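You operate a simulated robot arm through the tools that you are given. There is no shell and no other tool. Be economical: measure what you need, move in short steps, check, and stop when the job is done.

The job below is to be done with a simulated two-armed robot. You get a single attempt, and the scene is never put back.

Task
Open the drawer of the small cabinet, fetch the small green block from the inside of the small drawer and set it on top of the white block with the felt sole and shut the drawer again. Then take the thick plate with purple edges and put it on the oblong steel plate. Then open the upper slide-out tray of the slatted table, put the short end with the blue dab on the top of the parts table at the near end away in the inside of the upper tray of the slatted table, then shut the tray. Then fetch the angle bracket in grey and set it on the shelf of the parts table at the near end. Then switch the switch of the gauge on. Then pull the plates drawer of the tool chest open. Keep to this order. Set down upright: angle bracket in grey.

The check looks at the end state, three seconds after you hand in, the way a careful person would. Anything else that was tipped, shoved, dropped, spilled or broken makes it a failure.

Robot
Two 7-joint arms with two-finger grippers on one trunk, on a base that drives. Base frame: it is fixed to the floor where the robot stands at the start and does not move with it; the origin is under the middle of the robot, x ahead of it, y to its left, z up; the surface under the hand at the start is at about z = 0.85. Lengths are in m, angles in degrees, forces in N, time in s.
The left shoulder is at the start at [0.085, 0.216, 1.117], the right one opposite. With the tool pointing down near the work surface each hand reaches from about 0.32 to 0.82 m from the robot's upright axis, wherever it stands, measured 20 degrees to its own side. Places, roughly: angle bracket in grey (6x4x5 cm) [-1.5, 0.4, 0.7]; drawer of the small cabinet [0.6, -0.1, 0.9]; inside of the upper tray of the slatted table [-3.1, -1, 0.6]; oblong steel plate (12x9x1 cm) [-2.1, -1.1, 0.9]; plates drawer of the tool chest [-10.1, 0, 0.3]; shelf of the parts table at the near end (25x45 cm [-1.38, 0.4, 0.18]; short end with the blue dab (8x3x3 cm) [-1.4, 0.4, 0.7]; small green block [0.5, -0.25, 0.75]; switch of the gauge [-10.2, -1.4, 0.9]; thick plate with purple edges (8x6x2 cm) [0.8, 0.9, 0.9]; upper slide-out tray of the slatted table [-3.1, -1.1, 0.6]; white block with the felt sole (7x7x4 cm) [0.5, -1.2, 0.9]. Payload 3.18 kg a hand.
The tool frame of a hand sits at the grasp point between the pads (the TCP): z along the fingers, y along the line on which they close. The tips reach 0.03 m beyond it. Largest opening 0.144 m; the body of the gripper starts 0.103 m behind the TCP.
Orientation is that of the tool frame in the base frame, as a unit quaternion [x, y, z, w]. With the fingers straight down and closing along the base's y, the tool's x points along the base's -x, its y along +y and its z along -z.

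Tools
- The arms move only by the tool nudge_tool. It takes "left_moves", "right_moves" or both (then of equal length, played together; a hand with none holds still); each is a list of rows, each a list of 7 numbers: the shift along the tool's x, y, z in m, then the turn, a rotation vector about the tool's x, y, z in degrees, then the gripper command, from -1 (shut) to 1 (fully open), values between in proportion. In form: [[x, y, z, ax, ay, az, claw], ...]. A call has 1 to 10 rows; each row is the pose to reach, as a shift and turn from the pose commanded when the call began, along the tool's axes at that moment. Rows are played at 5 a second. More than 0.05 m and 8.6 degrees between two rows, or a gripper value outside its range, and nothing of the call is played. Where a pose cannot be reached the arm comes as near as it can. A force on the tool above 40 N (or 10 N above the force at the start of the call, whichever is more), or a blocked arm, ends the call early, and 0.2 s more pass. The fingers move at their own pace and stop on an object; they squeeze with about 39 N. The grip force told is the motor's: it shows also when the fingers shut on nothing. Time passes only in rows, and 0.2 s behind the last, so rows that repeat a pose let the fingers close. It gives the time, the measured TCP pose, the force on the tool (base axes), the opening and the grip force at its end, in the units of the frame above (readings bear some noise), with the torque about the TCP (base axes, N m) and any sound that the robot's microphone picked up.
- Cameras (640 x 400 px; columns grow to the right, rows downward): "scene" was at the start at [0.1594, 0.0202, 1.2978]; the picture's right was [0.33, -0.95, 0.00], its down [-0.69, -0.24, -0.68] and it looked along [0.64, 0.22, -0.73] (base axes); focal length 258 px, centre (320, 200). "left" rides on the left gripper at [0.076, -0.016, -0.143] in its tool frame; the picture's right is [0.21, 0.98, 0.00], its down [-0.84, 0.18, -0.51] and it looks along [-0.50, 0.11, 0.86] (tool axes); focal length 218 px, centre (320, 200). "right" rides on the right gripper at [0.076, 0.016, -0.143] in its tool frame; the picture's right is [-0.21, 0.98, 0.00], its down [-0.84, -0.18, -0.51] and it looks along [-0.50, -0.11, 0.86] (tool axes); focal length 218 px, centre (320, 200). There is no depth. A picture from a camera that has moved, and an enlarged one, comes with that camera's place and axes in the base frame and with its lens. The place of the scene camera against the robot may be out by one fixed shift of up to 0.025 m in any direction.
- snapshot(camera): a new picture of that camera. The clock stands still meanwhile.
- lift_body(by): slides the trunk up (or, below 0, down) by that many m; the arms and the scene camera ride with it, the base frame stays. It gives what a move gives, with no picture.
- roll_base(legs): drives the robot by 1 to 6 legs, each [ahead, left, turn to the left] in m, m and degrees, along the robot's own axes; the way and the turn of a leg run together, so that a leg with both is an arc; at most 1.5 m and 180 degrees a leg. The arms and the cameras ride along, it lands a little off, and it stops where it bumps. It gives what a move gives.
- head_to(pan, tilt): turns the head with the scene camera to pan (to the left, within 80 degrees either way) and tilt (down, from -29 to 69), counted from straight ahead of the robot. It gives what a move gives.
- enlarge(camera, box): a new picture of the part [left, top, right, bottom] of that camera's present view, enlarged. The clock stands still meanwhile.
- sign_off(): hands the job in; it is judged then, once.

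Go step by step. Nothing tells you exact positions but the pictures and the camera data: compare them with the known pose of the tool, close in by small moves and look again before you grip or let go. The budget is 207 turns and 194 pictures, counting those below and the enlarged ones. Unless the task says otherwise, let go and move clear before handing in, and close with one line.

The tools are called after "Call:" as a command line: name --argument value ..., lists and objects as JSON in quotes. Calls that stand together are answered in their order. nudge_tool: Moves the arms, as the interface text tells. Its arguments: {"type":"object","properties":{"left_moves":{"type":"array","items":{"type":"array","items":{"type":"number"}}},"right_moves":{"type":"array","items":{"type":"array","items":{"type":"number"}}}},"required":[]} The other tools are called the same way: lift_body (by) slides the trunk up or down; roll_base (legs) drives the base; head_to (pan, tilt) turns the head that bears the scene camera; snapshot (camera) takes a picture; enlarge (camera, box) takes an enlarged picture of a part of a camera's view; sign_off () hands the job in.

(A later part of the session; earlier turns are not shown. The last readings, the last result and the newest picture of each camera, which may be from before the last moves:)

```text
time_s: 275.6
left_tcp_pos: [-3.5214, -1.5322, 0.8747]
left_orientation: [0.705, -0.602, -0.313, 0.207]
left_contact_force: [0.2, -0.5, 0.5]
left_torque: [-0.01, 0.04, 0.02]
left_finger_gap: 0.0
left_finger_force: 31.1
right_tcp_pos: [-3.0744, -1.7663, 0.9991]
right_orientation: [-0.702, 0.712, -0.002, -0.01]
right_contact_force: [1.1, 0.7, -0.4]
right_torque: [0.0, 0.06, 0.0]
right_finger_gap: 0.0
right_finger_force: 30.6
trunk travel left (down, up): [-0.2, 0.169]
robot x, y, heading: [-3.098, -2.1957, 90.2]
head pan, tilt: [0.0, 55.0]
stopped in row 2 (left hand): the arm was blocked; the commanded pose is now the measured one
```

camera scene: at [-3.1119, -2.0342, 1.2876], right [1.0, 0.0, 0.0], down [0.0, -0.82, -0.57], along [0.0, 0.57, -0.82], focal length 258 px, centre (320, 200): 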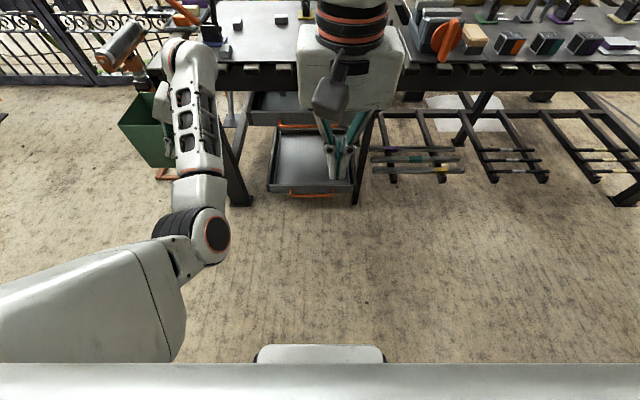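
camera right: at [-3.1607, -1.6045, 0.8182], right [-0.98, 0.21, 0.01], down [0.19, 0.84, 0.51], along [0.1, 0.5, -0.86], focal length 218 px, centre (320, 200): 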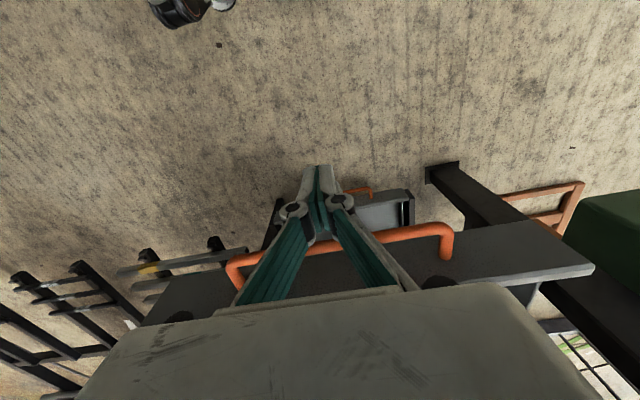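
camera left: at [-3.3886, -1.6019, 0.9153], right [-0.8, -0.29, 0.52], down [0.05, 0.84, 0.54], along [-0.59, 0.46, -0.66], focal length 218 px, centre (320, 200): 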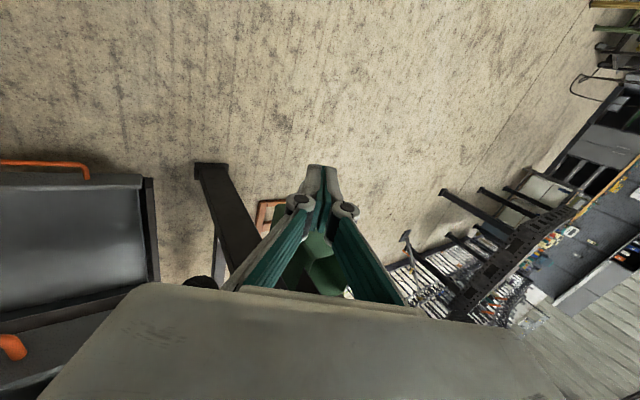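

Commanding it sideways makes it worse. I try moving it straight up in world terms, which worked before.

Call:
nudge_tool --left_moves '[[-0.003, 0.025, -0.025, 0, 0, 0, -1], [-0.005, 0.05, -0.05, 0, 0, 0, -1], [-0.008, 0.075, -0.075, 0, 0, 0, -1], [-0.01, 0.1, -0.1, 0, 0, 0, -1], [-0.012, 0.125, -0.125, 0, 0, 0, -1]]'

Call:
head_to --pan 50 --tilt 50

Call:
snapshot --camera "scene"

```text
time_s: 276.5
left_tcp_pos: [-3.5568, -1.5573, 0.9638]
left_orientation: [0.655, -0.592, -0.363, 0.299]
left_contact_force: [0.3, 0.0, 0.8]
left_torque: [0.0, 0.01, 0.0]
left_finger_gap: 0.0
left_finger_force: 30.9
right_tcp_pos: [-3.0754, -1.7645, 1.0004]
right_orientation: [-0.702, 0.712, -0.002, -0.008]
right_contact_force: [-0.1, -0.4, -0.1]
right_torque: [-0.03, 0.02, 0.01]
right_finger_gap: 0.0
right_finger_force: 30.2
trunk travel left (down, up): [-0.2, 0.169]
robot x, y, heading: [-3.1016, -2.1944, 90.1]
head pan, tilt: [0.0, 55.0]
stopped in row 4 (left hand): the arm was blocked; the commanded pose is now the measured one
```

```text
time_s: 277.6
left_tcp_pos: [-3.5554, -1.5556, 0.9635]
left_orientation: [0.656, -0.591, -0.362, 0.3]
left_contact_force: [-0.5, 0.8, 0.8]
left_torque: [0.03, -0.01, 0.02]
left_finger_gap: 0.0002
left_finger_force: 30.5
right_tcp_pos: [-3.0751, -1.7655, 0.9998]
right_orientation: [-0.702, 0.712, -0.002, -0.009]
right_contact_force: [0.4, 0.2, 0.0]
right_torque: [0.0, -0.02, -0.02]
right_finger_gap: 0.0
right_finger_force: 30.4
trunk travel left (down, up): [-0.2, 0.169]
robot x, y, heading: [-3.0984, -2.1958, 90.1]
head pan, tilt: [50.0, 50.0]
```

```text
51 pictures are left
camera scene: at [-3.171, -2.0569, 1.2941], right [0.64, 0.77, 0.0], down [0.59, -0.49, -0.64], along [-0.49, 0.41, -0.77], focal length 258 px, centre (320, 200)
```

scene: 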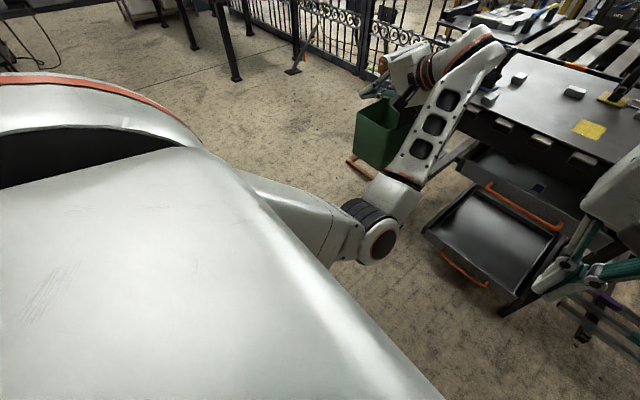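

The elbow has swung low in front. I try drawing the hand back toward the body and up, which should swing the elbow outward again.

Call:
nudge_tool --left_moves '[[0.04, 0, 0, 0, 0, 0, -1], [0.08, 0.01, -0.01, 0, 0, 0, -1], [0.12, 0.02, -0.02, 0, 0, 0, -1], [0.16, 0.03, -0.03, 0, 0, 0, -1], [0.2, 0.04, -0.04, 0, 0, 0, -1]]'

```text
time_s: 278.3
left_tcp_pos: [-3.6066, -1.6605, 1.0078]
left_orientation: [0.665, -0.533, -0.397, 0.339]
left_contact_force: [0.4, 0.8, -0.3]
left_torque: [-0.02, 0.0, 0.01]
left_finger_gap: 0.0
left_finger_force: 30.9
right_tcp_pos: [-3.0756, -1.7659, 0.9992]
right_orientation: [-0.702, 0.712, -0.002, -0.009]
right_contact_force: [-0.4, 0.3, 0.1]
right_torque: [-0.03, 0.01, 0.02]
right_finger_gap: 0.0
right_finger_force: 30.3
trunk travel left (down, up): [-0.2, 0.169]
robot x, y, heading: [-3.103, -2.1961, 90.1]
head pan, tilt: [50.0, 50.0]
stopped in row 3 (left hand): the arm was blocked; the commanded pose is now the measured one
```

The hand now points left. I try a pure rotation about the tool's x axis to turn it downward again.

Call:
nudge_tool --left_moves '[[0, 0, 0, 8, 0, 0, -1], [0, 0, 0, 16, 0, 0, -1], [0, 0, 0, 24, 0, 0, -1], [0, 0, 0, 32, 0, 0, -1], [0, 0, 0, 40, 0, 0, -1], [0, 0, 0, 48, 0, 0, -1]]'

Call:
snapshot --camera "scene"

```text
time_s: 279.0
left_tcp_pos: [-3.6176, -1.6604, 1.0379]
left_orientation: [0.651, -0.569, -0.387, 0.32]
left_contact_force: [0.4, 0.5, 0.5]
left_torque: [-0.03, -0.03, -0.01]
left_finger_gap: 0.0
left_finger_force: 29.8
right_tcp_pos: [-3.0751, -1.7653, 0.9979]
right_orientation: [-0.702, 0.713, -0.002, -0.009]
right_contact_force: [-1.0, 0.2, -0.4]
right_torque: [0.01, 0.03, 0.01]
right_finger_gap: 0.0
right_finger_force: 31.3
trunk travel left (down, up): [-0.2, 0.169]
robot x, y, heading: [-3.1036, -2.1951, 90.1]
head pan, tilt: [50.0, 50.0]
stopped in row 3 (left hand): the arm was blocked; the commanded pose is now the measured one
```

```text
50 pictures are left
camera scene: at [-3.1712, -2.0568, 1.294], right [0.64, 0.77, 0.0], down [0.59, -0.49, -0.64], along [-0.49, 0.41, -0.77], focal length 258 px, centre (320, 200)
```

scene: 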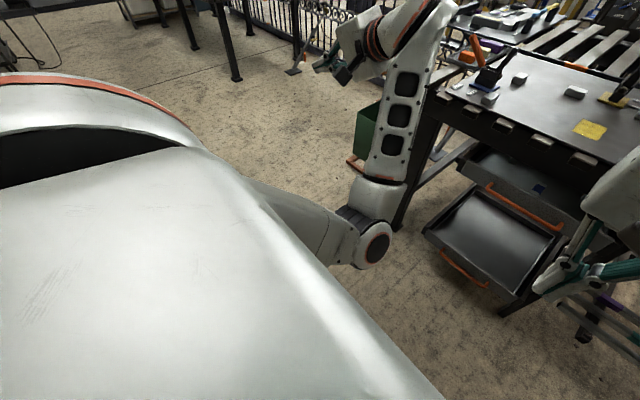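

The forearm is rising. I extend the arm out to the free left side to straighten the elbow before refolding it.

Call:
nudge_tool --left_moves '[[-0.002, 0.02, 0.035, 0, 0, 0, -1], [-0.004, 0.04, 0.07, 0, 0, 0, -1], [-0.006, 0.06, 0.105, 0, 0, 0, -1], [-0.008, 0.08, 0.14, 0, 0, 0, -1], [-0.01, 0.1, 0.175, 0, 0, 0, -1]]'

Call:
nudge_tool --left_moves '[[0.0, 0, 0, 8, 0, 0, -1], [0.0, 0, 0, 16, 0, 0, -1], [0, 0, 0, 24, 0, 0, -1], [0, 0, 0, 32, 0, 0, -1], [0, 0, 0, 40, 0, 0, -1], [0, 0, 0, 48, 0, 0, -1]]'

Call:
snapshot --camera "scene"

```text
time_s: 280.0
left_tcp_pos: [-3.7334, -1.6312, 1.079]
left_orientation: [0.602, -0.577, -0.438, 0.337]
left_contact_force: [-0.5, 0.1, 0.3]
left_torque: [0.0, 0.0, 0.01]
left_finger_gap: 0.0001
left_finger_force: 30.1
right_tcp_pos: [-3.0755, -1.7651, 0.9993]
right_orientation: [-0.702, 0.712, -0.003, -0.008]
right_contact_force: [0.5, 0.1, -0.6]
right_torque: [0.01, 0.03, -0.01]
right_finger_gap: 0.0
right_finger_force: 30.9
trunk travel left (down, up): [-0.2, 0.169]
robot x, y, heading: [-3.1023, -2.1972, 90.5]
head pan, tilt: [50.0, 50.0]
stopped in row 4 (left hand): the arm was blocked; the commanded pose is now the measured one
```

```text
time_s: 280.5
left_tcp_pos: [-3.6771, -1.5952, 1.1593]
left_orientation: [-0.556, 0.615, 0.464, -0.314]
left_contact_force: [-0.8, 0.0, 0.3]
left_torque: [0.01, -0.02, -0.04]
left_finger_gap: 0.0001
left_finger_force: 30.8
right_tcp_pos: [-3.075, -1.7666, 0.9995]
right_orientation: [-0.702, 0.712, -0.002, -0.009]
right_contact_force: [-0.5, -0.4, 0.4]
right_torque: [0.04, -0.03, 0.0]
right_finger_gap: 0.0
right_finger_force: 30.5
trunk travel left (down, up): [-0.2, 0.169]
robot x, y, heading: [-3.0989, -2.2009, 90.1]
head pan, tilt: [50.0, 50.0]
stopped in row 2 (left hand): the arm was blocked; the commanded pose is now the measured one
```

```text
49 pictures are left
camera scene: at [-3.1715, -2.0575, 1.2943], right [0.64, 0.77, 0.0], down [0.59, -0.49, -0.64], along [-0.49, 0.41, -0.77], focal length 258 px, centre (320, 200)
```

scene: 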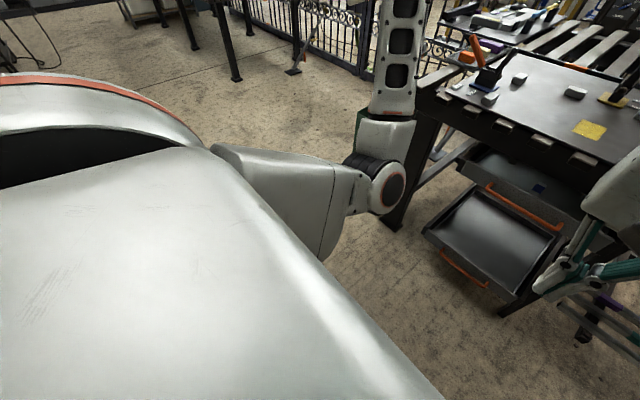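

The elbow is swinging outward. I relax the wrist bend by rotating the hand the other way, then extend left.

Call:
nudge_tool --left_moves '[[0.0, 0.01, 0.02, -8, 0, 0, -1], [0.0, 0.02, 0.04, -16, 0, 0, -1], [0, 0.03, 0.06, -24, 0, 0, -1], [0, 0.03, 0.08, -32, 0, 0, -1], [0, 0.03, 0.1, -32, 0, 0, -1]]'

Call:
snapshot --camera "scene"

```text
time_s: 281.7
left_tcp_pos: [-3.7795, -1.575, 1.1478]
left_orientation: [-0.446, 0.462, 0.616, -0.456]
left_contact_force: [-0.9, 0.2, -0.5]
left_torque: [-0.01, 0.0, -0.01]
left_finger_gap: 0.0002
left_finger_force: 31.1
right_tcp_pos: [-3.0755, -1.7655, 0.9993]
right_orientation: [-0.702, 0.712, -0.001, -0.008]
right_contact_force: [0.6, 0.4, 0.2]
right_torque: [0.02, 0.01, -0.02]
right_finger_gap: 0.0
right_finger_force: 30.6
trunk travel left (down, up): [-0.2, 0.169]
robot x, y, heading: [-3.0989, -2.1964, 89.8]
head pan, tilt: [50.0, 50.0]
```

```text
48 pictures are left
camera scene: at [-3.1713, -2.057, 1.2942], right [0.64, 0.77, 0.0], down [0.59, -0.49, -0.64], along [-0.49, 0.41, -0.77], focal length 258 px, centre (320, 200)
```

scene: 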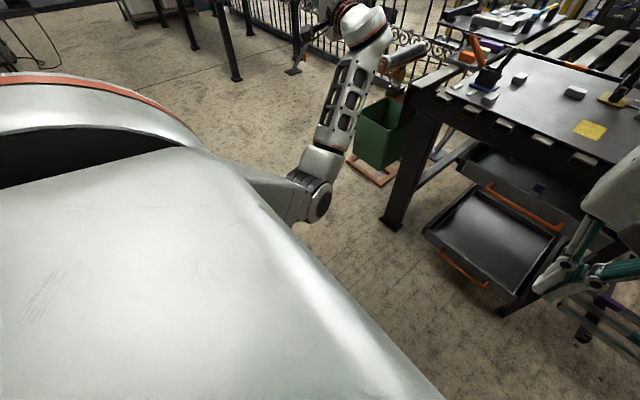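

That freed it. I now sweep the hand back to the robot's left side at shoulder height, to straighten the arm outward.

Call:
nudge_tool --left_moves '[[0.043, -0.002, 0.004, 0, 0, 0, -1], [0.086, -0.003, 0.009, 0, 0, 0, -1], [0.128, -0.005, 0.013, 0, 0, 0, -1], [0.171, -0.006, 0.018, 0, 0, 0, -1], [0.214, -0.008, 0.022, 0, 0, 0, -1], [0.257, -0.01, 0.027, 0, 0, 0, -1], [0.3, -0.011, 0.031, 0, 0, 0, -1], [0.342, -0.013, 0.036, 0, 0, 0, -1]]'

Call:
head_to --pan 70 --tilt 40

Call:
snapshot --camera "scene"

```text
time_s: 283.5
left_tcp_pos: [-3.8788, -1.9003, 1.0969]
left_orientation: [-0.446, 0.464, 0.616, -0.455]
left_contact_force: [-0.1, -0.3, 0.6]
left_torque: [-0.02, 0.0, 0.01]
left_finger_gap: 0.0
left_finger_force: 31.1
right_tcp_pos: [-3.0754, -1.7663, 0.9993]
right_orientation: [-0.702, 0.712, -0.002, -0.009]
right_contact_force: [0.0, -1.0, 0.3]
right_torque: [0.01, -0.03, 0.01]
right_finger_gap: 0.0
right_finger_force: 30.9
trunk travel left (down, up): [-0.2, 0.169]
robot x, y, heading: [-3.1002, -2.1961, 90.0]
head pan, tilt: [50.0, 50.0]
```

```text
time_s: 284.4
left_tcp_pos: [-3.8788, -1.899, 1.0974]
left_orientation: [-0.447, 0.463, 0.616, -0.454]
left_contact_force: [-0.5, -0.2, -0.6]
left_torque: [-0.03, -0.04, 0.01]
left_finger_gap: 0.0001
left_finger_force: 30.8
right_tcp_pos: [-3.0749, -1.7662, 0.9976]
right_orientation: [-0.702, 0.712, -0.002, -0.009]
right_contact_force: [0.0, 0.3, -1.2]
right_torque: [0.01, 0.01, -0.02]
right_finger_gap: 0.0
right_finger_force: 30.3
trunk travel left (down, up): [-0.2, 0.169]
robot x, y, heading: [-3.1011, -2.1969, 90.3]
head pan, tilt: [70.0, 40.0]
```

```text
47 pictures are left
camera scene: at [-3.1921, -2.0772, 1.3082], right [0.34, 0.94, 0.0], down [0.6, -0.22, -0.77], along [-0.72, 0.26, -0.64], focal length 258 px, centre (320, 200)
```

scene: 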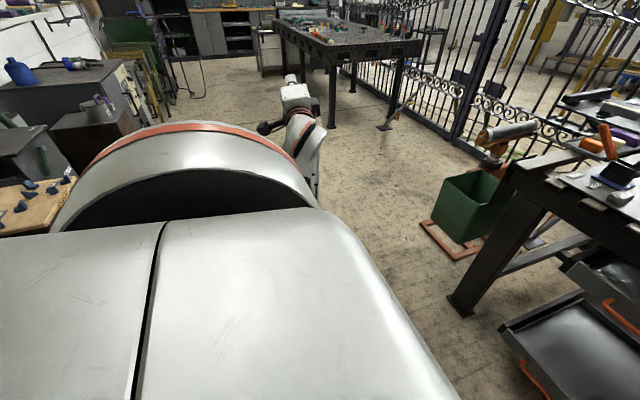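

The arm follows again. I fold it into a compact pose: hand high in front of the left shoulder, pointing forward.

Call:
nudge_tool --left_moves '[[-0.024, 0.015, -0.027, 0, -8, 0, -1], [-0.048, 0.031, -0.055, 0, -16, 0, -1], [-0.072, 0.046, -0.082, 0, -24, 0, -1], [-0.096, 0.062, -0.109, 0, -32, 0, -1], [-0.121, 0.077, -0.137, 0, -40, 0, -1], [-0.145, 0.092, -0.164, 0, -48, 0, -1]]'

```text
time_s: 285.8
left_tcp_pos: [-3.7566, -1.7613, 1.1818]
left_orientation: [-0.157, 0.608, 0.744, -0.227]
left_contact_force: [-0.5, -0.7, 0.4]
left_torque: [0.01, 0.01, -0.01]
left_finger_gap: 0.0
left_finger_force: 30.6
left hand out of reach, approached as far as the arm can: row 2, 3, 4, 5, 6
right_tcp_pos: [-3.0755, -1.7654, 0.9998]
right_orientation: [-0.702, 0.712, -0.003, -0.008]
right_contact_force: [-0.1, 0.4, 0.3]
right_torque: [-0.02, 0.01, 0.0]
right_finger_gap: 0.0
right_finger_force: 30.6
trunk travel left (down, up): [-0.2, 0.169]
robot x, y, heading: [-3.0997, -2.1934, 90.0]
head pan, tilt: [70.0, 40.0]
```

Good progress. I slide the hand rightward to in front of the shoulder.

Call:
nudge_tool --left_moves '[[-0.037, 0.006, -0.022, 0, 0, 0, -1], [-0.074, 0.013, -0.044, 0, 0, 0, -1], [-0.111, 0.019, -0.067, 0, 0, 0, -1], [-0.148, 0.026, -0.089, 0, 0, 0, -1], [-0.185, 0.032, -0.111, 0, 0, 0, -1], [-0.222, 0.038, -0.134, 0, 0, 0, -1], [-0.259, 0.045, -0.156, 0, 0, 0, -1]]'

Call:
head_to --pan 40 --tilt 40

Call:
snapshot --camera "scene"

```text
time_s: 287.4
left_tcp_pos: [-3.4022, -1.6491, 1.1823]
left_orientation: [-0.158, 0.607, 0.745, -0.228]
left_contact_force: [1.5, -0.3, -0.2]
left_torque: [-0.04, -0.04, 0.07]
left_finger_gap: 0.0002
left_finger_force: 30.4
left hand out of reach, approached as far as the arm can: row 1, 2, 3, 4, 5, 6, 7
right_tcp_pos: [-3.0731, -1.7665, 0.9987]
right_orientation: [-0.701, 0.713, 0.0, -0.009]
right_contact_force: [0.9, 0.5, 0.3]
right_torque: [0.0, 0.11, 0.0]
right_finger_gap: 0.0
right_finger_force: 30.7
trunk travel left (down, up): [-0.2, 0.169]
robot x, y, heading: [-3.0979, -2.1956, 89.8]
head pan, tilt: [70.0, 40.0]
```

```text
time_s: 288.3
left_tcp_pos: [-3.4051, -1.6479, 1.1805]
left_orientation: [-0.158, 0.609, 0.743, -0.228]
left_contact_force: [0.5, 0.2, -0.5]
left_torque: [0.05, 0.03, -0.02]
left_finger_gap: 0.0001
left_finger_force: 30.6
right_tcp_pos: [-3.0749, -1.7642, 0.999]
right_orientation: [-0.702, 0.712, -0.003, -0.009]
right_contact_force: [-0.6, 1.3, 0.6]
right_torque: [-0.02, 0.03, 0.04]
right_finger_gap: 0.0001
right_finger_force: 30.7
trunk travel left (down, up): [-0.2, 0.169]
robot x, y, heading: [-3.0985, -2.199, 90.1]
head pan, tilt: [40.0, 40.0]
```

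```text
46 pictures are left
camera scene: at [-3.1671, -2.0412, 1.3083], right [0.76, 0.64, 0.0], down [0.41, -0.49, -0.77], along [-0.49, 0.59, -0.64], focal length 258 px, centre (320, 200)
```

scene: 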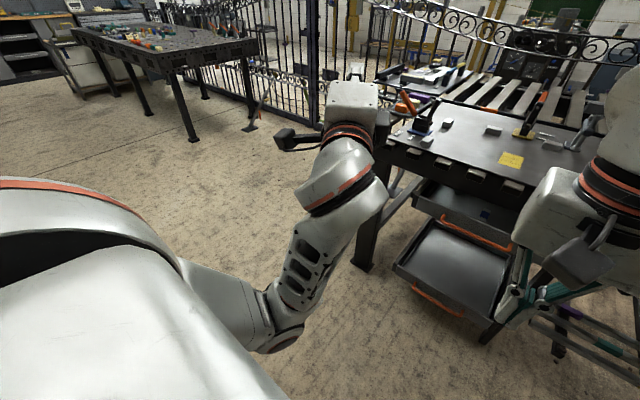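

The left arm is now in a natural elbow-down pose. I draw it in a bit more.

Call:
nudge_tool --left_moves '[[0.015, 0.004, -0.03, 0, 0, 0, -1], [0.03, 0.008, -0.06, 0, 0, 0, -1], [0.04, 0.012, -0.09, 0, 0, 0, -1], [0.05, 0.016, -0.12, 0, 0, 0, -1]]'

```text
time_s: 289.5
left_tcp_pos: [-3.3731, -1.7097, 1.1797]
left_orientation: [-0.199, 0.59, 0.727, -0.291]
left_contact_force: [-1.3, 0.1, -0.3]
left_torque: [0.01, 0.05, 0.0]
left_finger_gap: 0.0
left_finger_force: 30.6
left hand out of reach, approached as far as the arm can: row 1, 2, 3, 4
right_tcp_pos: [-3.0761, -1.765, 0.998]
right_orientation: [-0.702, 0.712, -0.002, -0.009]
right_contact_force: [0.3, -0.2, -0.3]
right_torque: [0.0, 0.01, -0.01]
right_finger_gap: 0.0001
right_finger_force: 30.5
trunk travel left (down, up): [-0.2, 0.169]
robot x, y, heading: [-3.0999, -2.1933, 90.2]
head pan, tilt: [40.0, 40.0]
stopped in row 4 (left hand): the arm was blocked; the commanded pose is now the measured one
```

Compact enough. I drive back along the lane toward the parts table.

Call:
roll_base --legs '[[0.15, 0, 0], [0, -1.33, 0], [0, -1.33, 0]]'

```text
time_s: 313.6
left_tcp_pos: [-0.754, -1.5329, 1.1797]
left_orientation: [-0.206, 0.586, 0.724, -0.3]
left_contact_force: [0.3, -0.4, 0.3]
left_torque: [-0.01, 0.02, 0.0]
left_finger_gap: 0.0
left_finger_force: 30.4
right_tcp_pos: [-0.4563, -1.5803, 0.9988]
right_orientation: [0.711, -0.703, 0.003, 0.009]
right_contact_force: [-0.3, -0.8, -0.2]
right_torque: [-0.04, 0.04, -0.03]
right_finger_gap: 0.0
right_finger_force: 31.0
trunk travel left (down, up): [-0.2, 0.169]
robot x, y, heading: [-0.4704, -2.0102, 91.5]
head pan, tilt: [40.0, 40.0]
```

Call:
roll_base --legs '[[0, 0, -1.5], [1.2, 0, 0], [1.2, 0, 0], [0, 0, 90]]'

Call:
head_to --pan 0 --tilt 45

Call:
snapshot --camera "scene"

```text
time_s: 329.4
left_tcp_pos: [-0.9701, 0.0905, 1.1805]
left_orientation: [0.556, -0.275, -0.307, 0.722]
left_contact_force: [0.9, -0.5, 0.2]
left_torque: [0.03, 0.03, 0.01]
left_finger_gap: 0.0
left_finger_force: 30.2
right_tcp_pos: [-0.9138, 0.3889, 0.999]
right_orientation: [1.0, -0.007, 0.008, 0.005]
right_contact_force: [0.6, 0.0, 1.2]
right_torque: [0.01, 0.0, 0.03]
right_finger_gap: 0.0
right_finger_force: 30.2
trunk travel left (down, up): [-0.2, 0.169]
robot x, y, heading: [-0.4822, 0.3682, -179.7]
head pan, tilt: [40.0, 40.0]
```

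```text
time_s: 330.5
left_tcp_pos: [-0.9694, 0.0906, 1.1805]
left_orientation: [0.557, -0.275, -0.308, 0.721]
left_contact_force: [0.6, 0.0, 0.1]
left_torque: [0.0, -0.02, -0.01]
left_finger_gap: 0.0
left_finger_force: 30.7
right_tcp_pos: [-0.9149, 0.3881, 0.9986]
right_orientation: [1.0, -0.006, 0.008, 0.004]
right_contact_force: [-0.1, -0.3, -0.3]
right_torque: [-0.01, -0.02, 0.0]
right_finger_gap: 0.0002
right_finger_force: 30.7
trunk travel left (down, up): [-0.2, 0.169]
robot x, y, heading: [-0.4839, 0.3598, -179.7]
head pan, tilt: [0.0, 45.0]
```

```text
45 pictures are left
camera scene: at [-0.6722, 0.3573, 1.301], right [0.0, 1.0, 0.0], down [0.71, 0.0, -0.71], along [-0.71, 0.0, -0.71], focal length 258 px, centre (320, 200)
```

scene: 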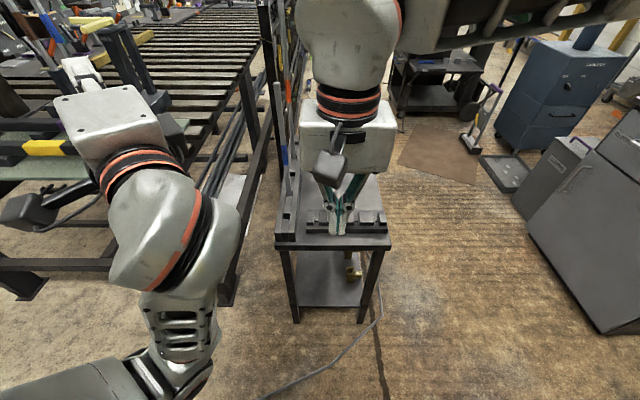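

I see the shelf with a gold item at about (-1.30, 0.51), leaving free room at y≈0.38. I move in and pitch the right hand 35° for the bracket.

Call:
roll_base --legs '[[0.25, -0.03, 0]]'

Call:
nudge_tool --right_moves '[[-0.03, 0.005, 0.0, 0, -6, 0, -0.6], [-0.07, 0.01, 0.01, 0, -12, 0, -0.5], [-0.11, 0.02, 0.02, 0, -18, 0, -0.5], [-0.15, 0.03, 0.03, 0, -24, 0, -0.5], [-0.19, 0.03, 0.04, 0, -30, 0, -0.5], [-0.23, 0.03, 0.06, 0, -35, 0, -0.5], [-0.25, 0.03, 0.1, 0, -35, 0, -0.5]]'

Call:
snapshot --camera "right"

Call:
enlarge --camera "scene" --box '[200, 60, 440, 210]'

```text
time_s: 332.3
left_tcp_pos: [-1.2186, 0.1186, 1.18]
left_orientation: [0.557, -0.274, -0.306, 0.722]
left_contact_force: [-0.5, 0.8, -0.8]
left_torque: [0.05, 0.0, 0.03]
left_finger_gap: 0.0
left_finger_force: 30.8
right_tcp_pos: [-1.1636, 0.415, 0.9985]
right_orientation: [1.0, -0.004, 0.008, 0.004]
right_contact_force: [0.3, -0.6, -0.5]
right_torque: [-0.01, -0.05, 0.02]
right_finger_gap: 0.0001
right_finger_force: 31.3
trunk travel left (down, up): [-0.2, 0.169]
robot x, y, heading: [-0.7291, 0.388, -179.3]
head pan, tilt: [0.0, 45.0]
```

```text
time_s: 333.9
left_tcp_pos: [-1.2194, 0.1173, 1.1801]
left_orientation: [0.556, -0.275, -0.305, 0.722]
left_contact_force: [0.5, -0.2, 0.1]
left_torque: [0.03, 0.03, 0.04]
left_finger_gap: 0.0002
left_finger_force: 30.8
right_tcp_pos: [-1.4145, 0.3855, 0.8956]
right_orientation: [0.956, -0.005, -0.294, 0.004]
right_contact_force: [-0.1, 0.7, 0.2]
right_torque: [-0.02, 0.01, 0.01]
right_finger_gap: 0.0359
right_finger_force: 0.1
trunk travel left (down, up): [-0.2, 0.169]
robot x, y, heading: [-0.7301, 0.3926, -179.6]
head pan, tilt: [0.0, 45.0]
```

```text
44 pictures are left
camera right: at [-1.2709, 0.3685, 0.9715], right [-0.18, -0.98, 0.13], down [-0.41, 0.19, 0.89], along [-0.89, 0.11, -0.43], focal length 218 px, centre (320, 200)
```

right: 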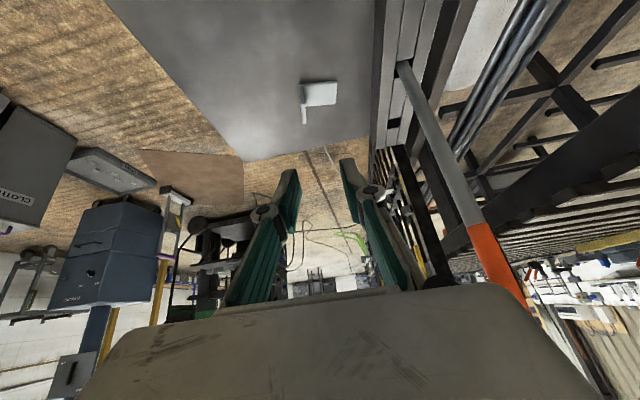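

```text
2.67 times, centred on (320, 135) of scene
camera zoom: at [-0.9229, 0.3852, 1.3007], right [-0.01, 1.0, 0.0], down [0.71, 0.01, -0.71], along [-0.71, -0.01, -0.71], focal length 688 px, centre (320, 373)
```

zoom: 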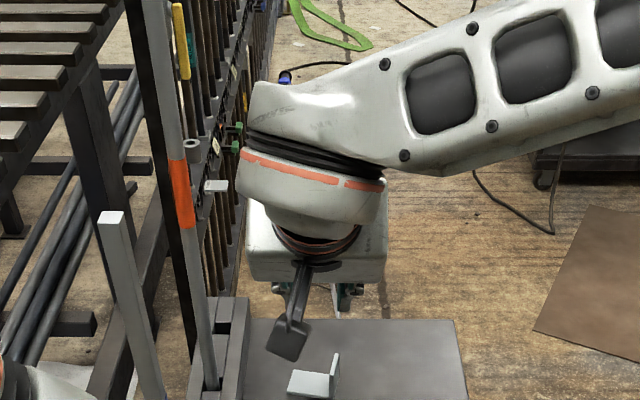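

I zoom in on the bracket in the hand camera to find its vertical wall.

Call:
enlarge --camera "right" --box '[270, 60, 370, 140]'

Call:
enlarge --camera "scene" --box '[290, 180, 350, 220]'

```text
5.00 times, centred on (320, 100) of right
camera zoom: at [-1.2709, 0.3685, 0.9715], right [-0.18, -0.98, 0.13], down [-0.41, 0.19, 0.89], along [-0.89, 0.11, -0.43], focal length 1091 px, centre (320, 700)
```

zoom: 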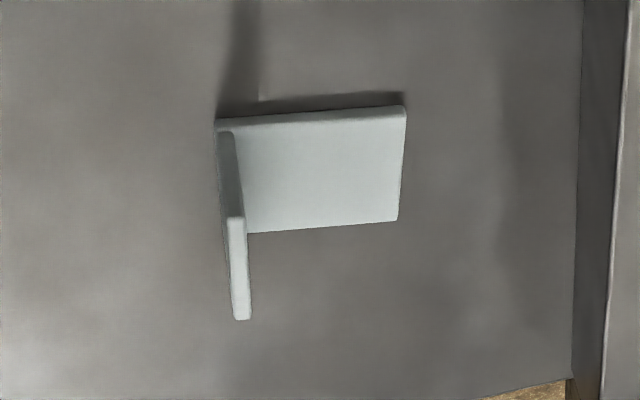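

```text
10.00 times, centred on (320, 200) of scene
camera zoom: at [-0.9229, 0.3852, 1.3007], right [-0.01, 1.0, 0.0], down [0.71, 0.01, -0.71], along [-0.71, -0.01, -0.71], focal length 2578 px, centre (320, 200)
```

zoom: 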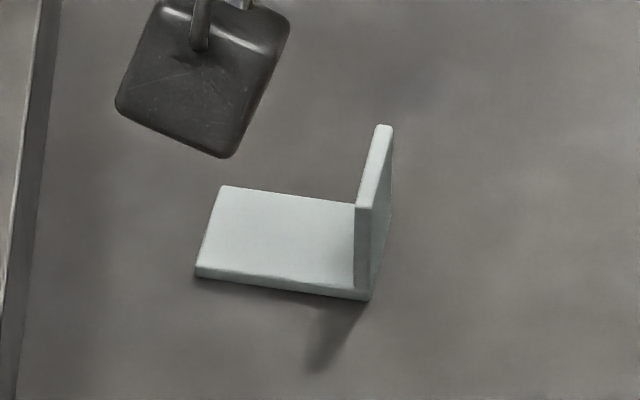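

The bracket's wall is at about (-1.51, 0.404), 4 cm long, yawed about -13°; its base lies to the -y side. I align the yaw and hover above the wall.

Call:
nudge_tool --right_moves '[[-0.002, -0.004, 0.036, 3.5, 0, 5.2, -0.4], [-0.004, -0.008, 0.072, 7.3, 0, 10.8, -0.4], [-0.006, -0.012, 0.108, 7.3, 0, 10.8, -0.4], [-0.0076, -0.0156, 0.144, 7.3, 0, 10.8, -0.4]]'

Call:
enlarge --camera "right" --box '[200, 80, 440, 230]'

Call:
enlarge --camera "scene" --box '[270, 150, 390, 225]'

```text
time_s: 334.9
left_tcp_pos: [-1.219, 0.118, 1.1793]
left_orientation: [0.557, -0.274, -0.305, 0.722]
left_contact_force: [-0.2, 0.1, -0.1]
left_torque: [0.0, 0.03, 0.0]
left_finger_gap: 0.0
left_finger_force: 30.2
right_tcp_pos: [-1.5017, 0.4017, 0.7783]
right_orientation: [0.95, -0.115, -0.29, -0.031]
right_contact_force: [-0.7, 0.1, 0.0]
right_torque: [0.03, 0.0, 0.02]
right_finger_gap: 0.0432
right_finger_force: 0.0
trunk travel left (down, up): [-0.2, 0.169]
robot x, y, heading: [-0.7322, 0.3902, -179.4]
head pan, tilt: [0.0, 45.0]
```

```text
2.67 times, centred on (320, 155) of right
camera zoom: at [-1.3658, 0.3522, 0.855], right [-0.4, -0.91, 0.13], down [-0.36, 0.28, 0.89], along [-0.84, 0.31, -0.44], focal length 582 px, centre (320, 320)
```

zoom: 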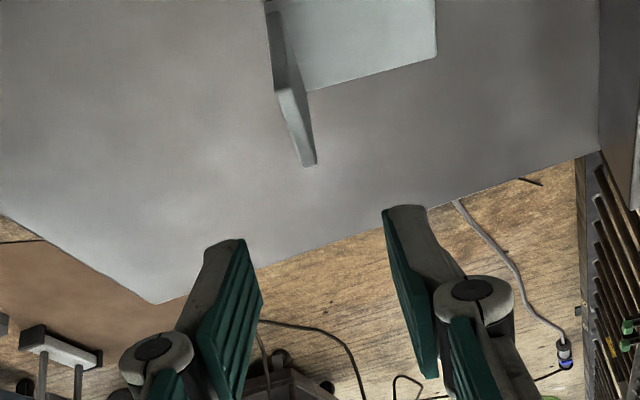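

```text
5.33 times, centred on (330, 188) of scene
camera zoom: at [-0.9226, 0.3852, 1.3008], right [-0.01, 1.0, 0.0], down [0.71, 0.01, -0.71], along [-0.71, -0.01, -0.71], focal length 1375 px, centre (267, 267)
```

zoom: 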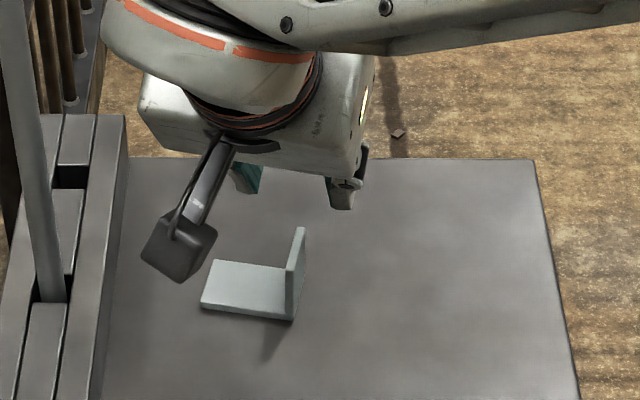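

The wall lies right between the fingers' planes. I descend vertically around it.

Call:
nudge_tool --right_moves '[[0.014, 0, 0.0207, 0, 0, 0, -0.4], [0.0253, 0, 0.0373, 0, 0, 0, -0.4], [0.0365, 0, 0.0538, 0, 0, 0, -0.4], [0.0416, 0, 0.0613, 0, 0, 0, -0.4]]'

Call:
enlarge --camera "right" --box '[200, 60, 440, 210]'

Call:
enlarge --camera "scene" --box '[270, 150, 390, 225]'

```text
time_s: 335.9
left_tcp_pos: [-1.2184, 0.1177, 1.1788]
left_orientation: [0.557, -0.273, -0.305, 0.722]
left_contact_force: [-0.3, -1.2, 0.3]
left_torque: [0.01, 0.01, 0.0]
left_finger_gap: 0.0003
left_finger_force: 30.5
right_tcp_pos: [-1.5001, 0.4001, 0.7057]
right_orientation: [0.949, -0.114, -0.291, -0.03]
right_contact_force: [-0.3, 0.0, 0.4]
right_torque: [0.0, 0.0, 0.03]
right_finger_gap: 0.0431
right_finger_force: 0.1
trunk travel left (down, up): [-0.2, 0.169]
robot x, y, heading: [-0.7348, 0.3902, -179.7]
head pan, tilt: [0.0, 45.0]
```

```text
2.67 times, centred on (320, 135) of right
camera zoom: at [-1.3641, 0.352, 0.7824], right [-0.4, -0.91, 0.13], down [-0.36, 0.28, 0.89], along [-0.84, 0.31, -0.44], focal length 582 px, centre (320, 373)
```

zoom: 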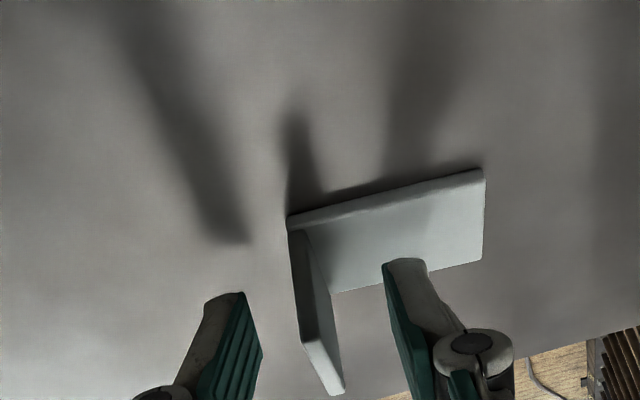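

```text
5.33 times, centred on (330, 188) of scene
camera zoom: at [-0.9218, 0.3852, 1.301], right [-0.01, 1.0, 0.0], down [0.71, 0.01, -0.71], along [-0.71, -0.01, -0.71], focal length 1375 px, centre (267, 267)
```

zoom: 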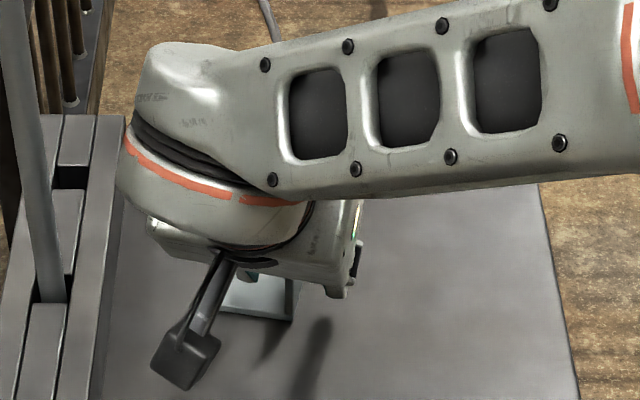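

The wall is between the fingers. I close on it.

Call:
nudge_tool --right_moves '[[0, 0, 0, 0, 0, 0, -0.6], [0, 0, 0, 0, 0, 0, -0.8], [0, 0, 0, 0, 0, 0, -1], [0, 0, 0, 0, 0, 0, -1]]'

Call:
enlarge --camera "right" --box '[200, 60, 440, 210]'

```text
time_s: 336.9
left_tcp_pos: [-1.218, 0.1171, 1.1796]
left_orientation: [0.557, -0.275, -0.305, 0.722]
left_contact_force: [-0.4, 0.1, 0.6]
left_torque: [0.0, 0.01, 0.0]
left_finger_gap: 0.0003
left_finger_force: 30.8
right_tcp_pos: [-1.4997, 0.4004, 0.7062]
right_orientation: [0.95, -0.114, -0.29, -0.03]
right_contact_force: [0.0, -0.3, 0.6]
right_torque: [0.01, 0.01, -0.01]
right_finger_gap: 0.006
right_finger_force: 36.7
trunk travel left (down, up): [-0.2, 0.169]
robot x, y, heading: [-0.7352, 0.3926, -179.5]
head pan, tilt: [0.0, 45.0]
```

```text
2.67 times, centred on (320, 135) of right
camera zoom: at [-1.3642, 0.3519, 0.7825], right [-0.4, -0.91, 0.13], down [-0.36, 0.28, 0.89], along [-0.84, 0.31, -0.44], focal length 582 px, centre (320, 373)
```

zoom: 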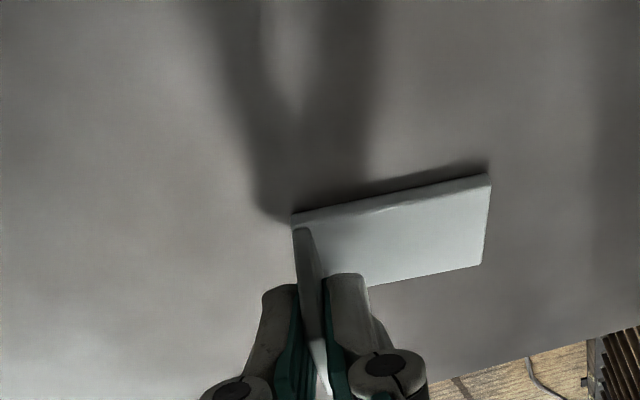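

Gripped (6 mm wall). I lift it straight up slowly.

Call:
nudge_tool --right_moves '[[-0.0056, 0, -0.0083, 0, 0, 0, -1], [-0.014, 0, -0.0207, 0, 0, 0, -1], [-0.028, 0, -0.0414, 0, 0, 0, -1], [-0.042, 0, -0.062, 0, 0, 0, -1], [-0.056, 0, -0.083, 0, 0, 0, -1], [-0.0703, 0, -0.1035, 0, 0, 0, -1], [-0.084, 0, -0.124, 0, 0, 0, -1], [-0.098, 0, -0.145, 0, 0, 0, -1]]'

Call:
snapshot --camera "right"

```text
time_s: 338.7
left_tcp_pos: [-1.2178, 0.1172, 1.1812]
left_orientation: [0.556, -0.273, -0.306, 0.723]
left_contact_force: [-0.6, -0.3, 0.1]
left_torque: [0.02, 0.02, 0.0]
left_finger_gap: 0.0
left_finger_force: 31.1
right_tcp_pos: [-1.501, 0.4037, 0.8828]
right_orientation: [0.949, -0.114, -0.291, -0.029]
right_contact_force: [0.4, -0.2, -2.0]
right_torque: [-0.01, -0.04, -0.03]
right_finger_gap: 0.006
right_finger_force: 36.6
trunk travel left (down, up): [-0.2, 0.169]
robot x, y, heading: [-0.7342, 0.3912, -179.6]
head pan, tilt: [0.0, 45.0]
```

```text
35 pictures are left
camera right: at [-1.3647, 0.3547, 0.9586], right [-0.4, -0.91, 0.13], down [-0.36, 0.28, 0.89], along [-0.84, 0.31, -0.44], focal length 218 px, centre (320, 200)
```

right: 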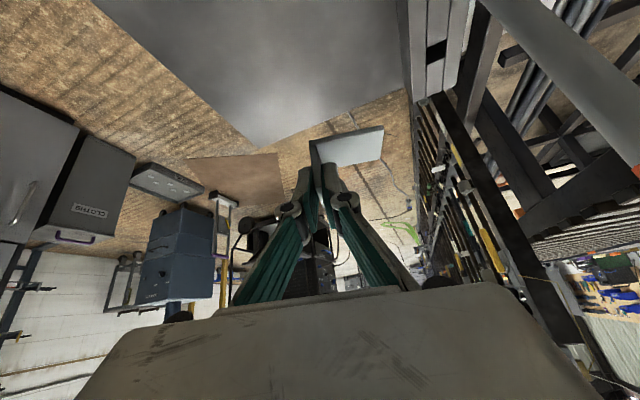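

The bracket is held firmly. I retract it toward me, back the base clear of the table, and lower the trunk for the shelf.

Call:
nudge_tool --right_moves '[[0.033, -0.01, -0.023, 0, 0, 0, -1], [0.066, -0.02, -0.046, 0, 0, 0, -1], [0.1, -0.03, -0.068, 0, 0, 0, -1], [0.133, -0.04, -0.091, 0, 0, 0, -1], [0.166, -0.05, -0.114, 0, 0, 0, -1]]'

Call:
roll_base --legs '[[-0.36, 0, 0], [0, -0.06, 0]]'

Call:
lift_body --by -0.19

```text
time_s: 339.9
left_tcp_pos: [-1.2171, 0.1181, 1.1797]
left_orientation: [0.557, -0.274, -0.306, 0.722]
left_contact_force: [0.4, 0.7, -1.2]
left_torque: [0.0, 0.01, -0.01]
left_finger_gap: 0.0
left_finger_force: 30.8
right_tcp_pos: [-1.2923, 0.4026, 0.8839]
right_orientation: [0.949, -0.114, -0.291, -0.03]
right_contact_force: [0.2, 0.3, -2.4]
right_torque: [0.05, -0.02, 0.01]
right_finger_gap: 0.006
right_finger_force: 36.8
trunk travel left (down, up): [-0.2, 0.169]
robot x, y, heading: [-0.7313, 0.3914, -179.7]
head pan, tilt: [0.0, 45.0]
```

```text
time_s: 343.0
left_tcp_pos: [-0.8603, 0.1802, 1.1808]
left_orientation: [0.556, -0.274, -0.306, 0.723]
left_contact_force: [-0.5, 0.9, -0.3]
left_torque: [0.0, -0.01, 0.05]
left_finger_gap: 0.0
left_finger_force: 30.5
right_tcp_pos: [-0.9352, 0.4654, 0.8838]
right_orientation: [0.949, -0.115, -0.291, -0.029]
right_contact_force: [0.0, -1.1, -2.2]
right_torque: [-0.01, -0.03, 0.02]
right_finger_gap: 0.006
right_finger_force: 36.7
trunk travel left (down, up): [-0.2, 0.169]
robot x, y, heading: [-0.3749, 0.4543, -179.7]
head pan, tilt: [0.0, 45.0]
```

```text
time_s: 345.3
left_tcp_pos: [-0.9238, 0.1814, 0.863]
left_orientation: [0.568, -0.431, -0.155, 0.684]
left_contact_force: [0.3, -0.4, -1.0]
left_torque: [-0.01, -0.01, -0.04]
left_finger_gap: 0.0
left_finger_force: 30.7
right_tcp_pos: [-0.9324, 0.4737, 0.8194]
right_orientation: [0.918, -0.117, -0.38, -0.011]
right_contact_force: [-0.3, -0.7, -2.9]
right_torque: [0.1, 0.01, -0.06]
right_finger_gap: 0.0059
right_finger_force: 37.5
trunk travel left (down, up): [-0.054, 0.315]
robot x, y, heading: [-0.3717, 0.453, -179.7]
head pan, tilt: [0.0, 45.0]
stopped: the arm was blocked; the commanded pose is now the measured one
```

The arms blocked the last of the lowering and the hand tilted about 11°. I extend the right hand forward and down while restoring its tilt.

Call:
nudge_tool --right_moves '[[0.023, 0.004, 0.039, 0.6, 2.1, -0.3, -1], [0.047, 0.007, 0.078, 1.2, 4.2, -0.6, -1], [0.07, 0.011, 0.118, 1.8, 6.3, -0.9, -1], [0.094, 0.014, 0.157, 2.4, 8.4, -1.2, -1], [0.117, 0.018, 0.196, 3, 10.5, -1.5, -1]]'

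Call:
snapshot --camera "scene"

```text
time_s: 346.6
left_tcp_pos: [-0.9282, 0.1795, 0.8615]
left_orientation: [0.569, -0.433, -0.153, 0.682]
left_contact_force: [0.3, -0.3, 0.1]
left_torque: [-0.01, 0.02, 0.01]
left_finger_gap: 0.0
left_finger_force: 31.2
right_tcp_pos: [-1.037, 0.4926, 0.6245]
right_orientation: [0.937, -0.187, -0.293, -0.02]
right_contact_force: [0.3, 0.0, -1.6]
right_torque: [0.03, -0.02, 0.03]
right_finger_gap: 0.006
right_finger_force: 36.7
trunk travel left (down, up): [-0.054, 0.315]
robot x, y, heading: [-0.377, 0.4531, -179.8]
head pan, tilt: [0.0, 45.0]
stopped in row 5 (right hand): the arm was blocked; the commanded pose is now the measured one
```

```text
34 pictures are left
camera scene: at [-0.6966, 0.4592, 1.1353], right [-0.01, 1.0, -0.01], down [0.7, -0.01, -0.72], along [-0.72, -0.01, -0.7], focal length 258 px, centre (320, 200)
```

scene: 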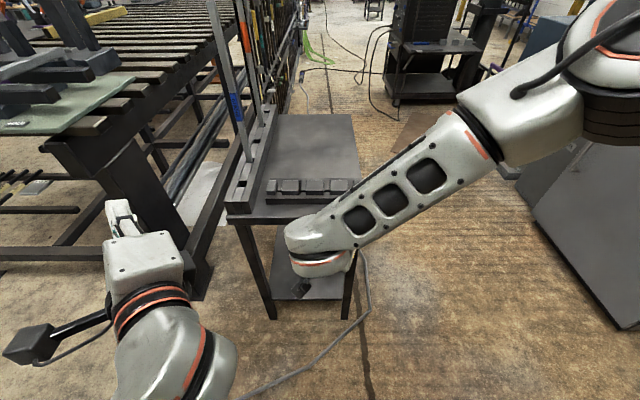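

The arm shape is fine here (tilt within 4°). I try continuing straight down.

Call:
nudge_tool --right_moves '[[0.0167, -0.002, 0.025, 0, 0, 0, -1], [0.033, -0.004, 0.05, 0, 0, 0, -1], [0.05, -0.0065, 0.074, 0, 0, 0, -1], [0.0667, -0.0086, 0.099, 0, 0, 0, -1], [0.083, -0.011, 0.124, 0, 0, 0, -1], [0.1, -0.013, 0.149, 0, 0, 0, -1]]'

```text
time_s: 348.0
left_tcp_pos: [-0.9279, 0.1789, 0.862]
left_orientation: [0.568, -0.432, -0.155, 0.683]
left_contact_force: [0.5, 0.4, 0.4]
left_torque: [-0.01, -0.04, -0.01]
left_finger_gap: 0.0
left_finger_force: 30.6
right_tcp_pos: [-1.0362, 0.4909, 0.4428]
right_orientation: [0.938, -0.185, -0.292, -0.019]
right_contact_force: [-0.1, 0.0, -2.0]
right_torque: [0.01, -0.03, -0.02]
right_finger_gap: 0.0063
right_finger_force: 36.4
trunk travel left (down, up): [-0.054, 0.315]
robot x, y, heading: [-0.3725, 0.4523, -179.6]
head pan, tilt: [0.0, 45.0]
```

That works. I continue down to z≈0.29 and correct the 5° roll.

Call:
nudge_tool --right_moves '[[0.0167, -0.002, 0.025, 1, 0, 0, -1], [0.033, -0.004, 0.05, 2, 0, 0, -1], [0.05, -0.0065, 0.074, 3, 0, 0, -1], [0.0667, -0.0086, 0.099, 4, 0, 0, -1], [0.083, -0.011, 0.124, 5, 0, 0, -1]]'

Call:
snapshot --camera "scene"

Call:
snapshot --camera "right"

```text
time_s: 349.2
left_tcp_pos: [-0.9279, 0.1798, 0.8613]
left_orientation: [0.568, -0.432, -0.154, 0.683]
left_contact_force: [0.3, -0.4, -0.2]
left_torque: [0.0, 0.01, -0.01]
left_finger_gap: 0.0
left_finger_force: 30.9
right_tcp_pos: [-1.0356, 0.4929, 0.2919]
right_orientation: [0.936, -0.197, -0.285, -0.06]
right_contact_force: [0.1, -0.2, -1.4]
right_torque: [0.03, -0.07, 0.0]
right_finger_gap: 0.0059
right_finger_force: 36.8
trunk travel left (down, up): [-0.054, 0.315]
robot x, y, heading: [-0.3759, 0.4539, -179.8]
head pan, tilt: [0.0, 45.0]
```

```text
33 pictures are left
camera scene: at [-0.6966, 0.4595, 1.1352], right [-0.01, 1.0, -0.01], down [0.7, -0.01, -0.72], along [-0.72, -0.01, -0.7], focal length 258 px, centre (320, 200)
```

scene: 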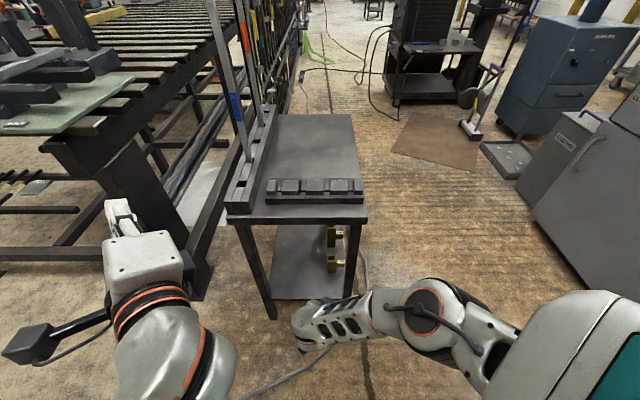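

```text
32 pictures are left
camera right: at [-0.9108, 0.419, 0.3691], right [-0.55, -0.82, 0.12], down [-0.31, 0.33, 0.89], along [-0.77, 0.46, -0.44], focal length 218 px, centre (320, 200)
```

right: 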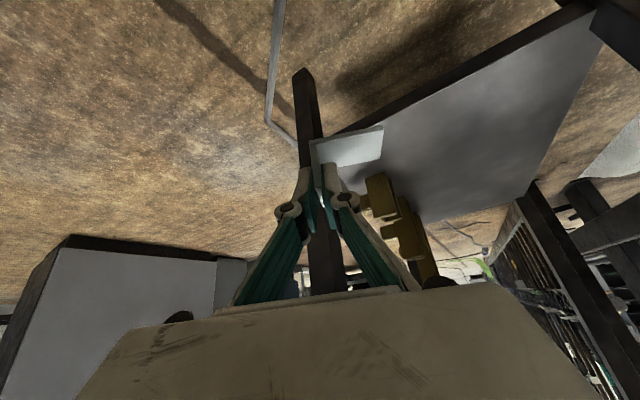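

The hand is low in front of the shelf, and the brass items sit on its right side (y≈0.51). I strafe left 8.5 cm and roll forward 13 cm to bring the bracket over the free part of the shelf.

Call:
roll_base --legs '[[0, 0.085, 0], [0.13, 0, 0]]'

Call:
snapshot --camera "right"

Call:
snapshot --camera "scene"

```text
time_s: 351.5
left_tcp_pos: [-1.0565, 0.092, 0.863]
left_orientation: [0.568, -0.432, -0.155, 0.683]
left_contact_force: [-0.1, -0.7, 0.8]
left_torque: [-0.02, 0.03, -0.01]
left_finger_gap: 0.0001
left_finger_force: 30.8
right_tcp_pos: [-1.1631, 0.4048, 0.293]
right_orientation: [0.936, -0.198, -0.285, -0.061]
right_contact_force: [0.2, -0.5, -1.3]
right_torque: [0.0, -0.06, -0.03]
right_finger_gap: 0.0058
right_finger_force: 36.6
trunk travel left (down, up): [-0.054, 0.315]
robot x, y, heading: [-0.5037, 0.3654, -179.9]
head pan, tilt: [0.0, 45.0]
```

```text
31 pictures are left
camera right: at [-1.038, 0.3324, 0.3691], right [-0.55, -0.82, 0.12], down [-0.31, 0.33, 0.89], along [-0.77, 0.46, -0.44], focal length 218 px, centre (320, 200)
```

right: 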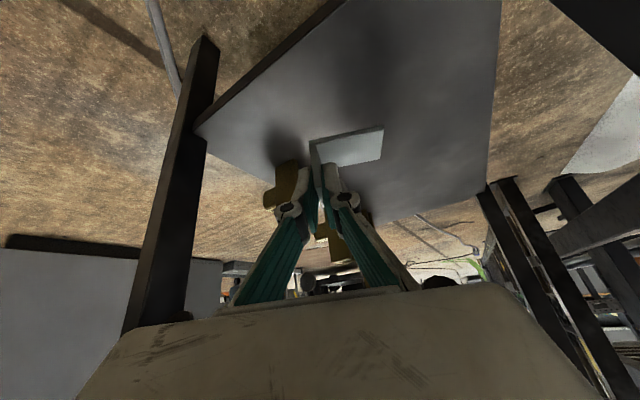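

```text
30 pictures are left
camera scene: at [-0.8245, 0.3727, 1.1352], right [-0.01, 1.0, -0.01], down [0.7, -0.01, -0.72], along [-0.72, -0.01, -0.7], focal length 258 px, centre (320, 200)
```

scene: 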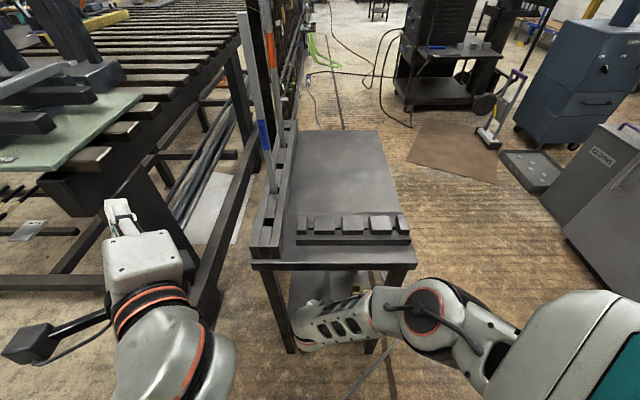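

The bracket is level and over the free shelf area. I lower it in steps until it touches.

Call:
nudge_tool --right_moves '[[0.0112, 0, 0.0166, 0, 0, 0, -1], [0.0223, 0, 0.0332, 0, 0, 0, -1], [0.0301, 0, 0.0448, 0, 0, 0, -1], [0.0329, 0, 0.049, 0, 0, 0, -1], [0.0357, 0, 0.0531, 0, 0, 0, -1]]'

Call:
snapshot --camera "right"

```text
time_s: 352.9
left_tcp_pos: [-1.0568, 0.0906, 0.8616]
left_orientation: [0.569, -0.432, -0.155, 0.683]
left_contact_force: [0.8, -0.3, -0.5]
left_torque: [0.02, 0.02, 0.03]
left_finger_gap: 0.0
left_finger_force: 30.6
right_tcp_pos: [-1.1879, 0.4831, 0.2406]
right_orientation: [0.924, -0.224, -0.294, -0.096]
right_contact_force: [0.1, 0.3, -2.5]
right_torque: [0.04, -0.02, -0.01]
right_finger_gap: 0.0059
right_finger_force: 36.6
right hand out of reach, approached as far as the arm can: row 3, 4, 5
trunk travel left (down, up): [-0.054, 0.315]
robot x, y, heading: [-0.5041, 0.3672, -179.7]
head pan, tilt: [0.0, 45.0]
stopped in row 5 (right hand): the arm was blocked; the commanded pose is now the measured one
```

```text
29 pictures are left
camera right: at [-1.069, 0.3965, 0.3122], right [-0.61, -0.79, 0.08], down [-0.27, 0.3, 0.91], along [-0.74, 0.54, -0.4], focal length 218 px, centre (320, 200)
```

right: 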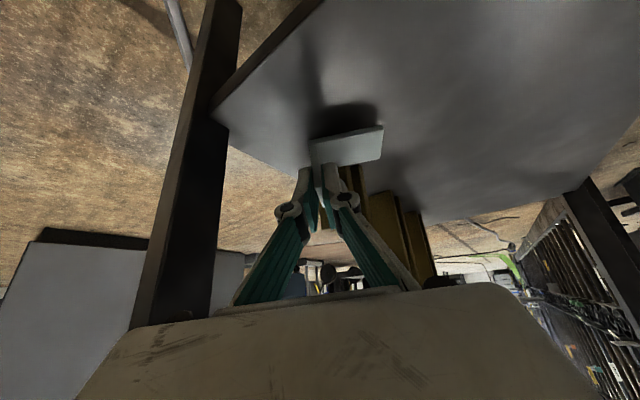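

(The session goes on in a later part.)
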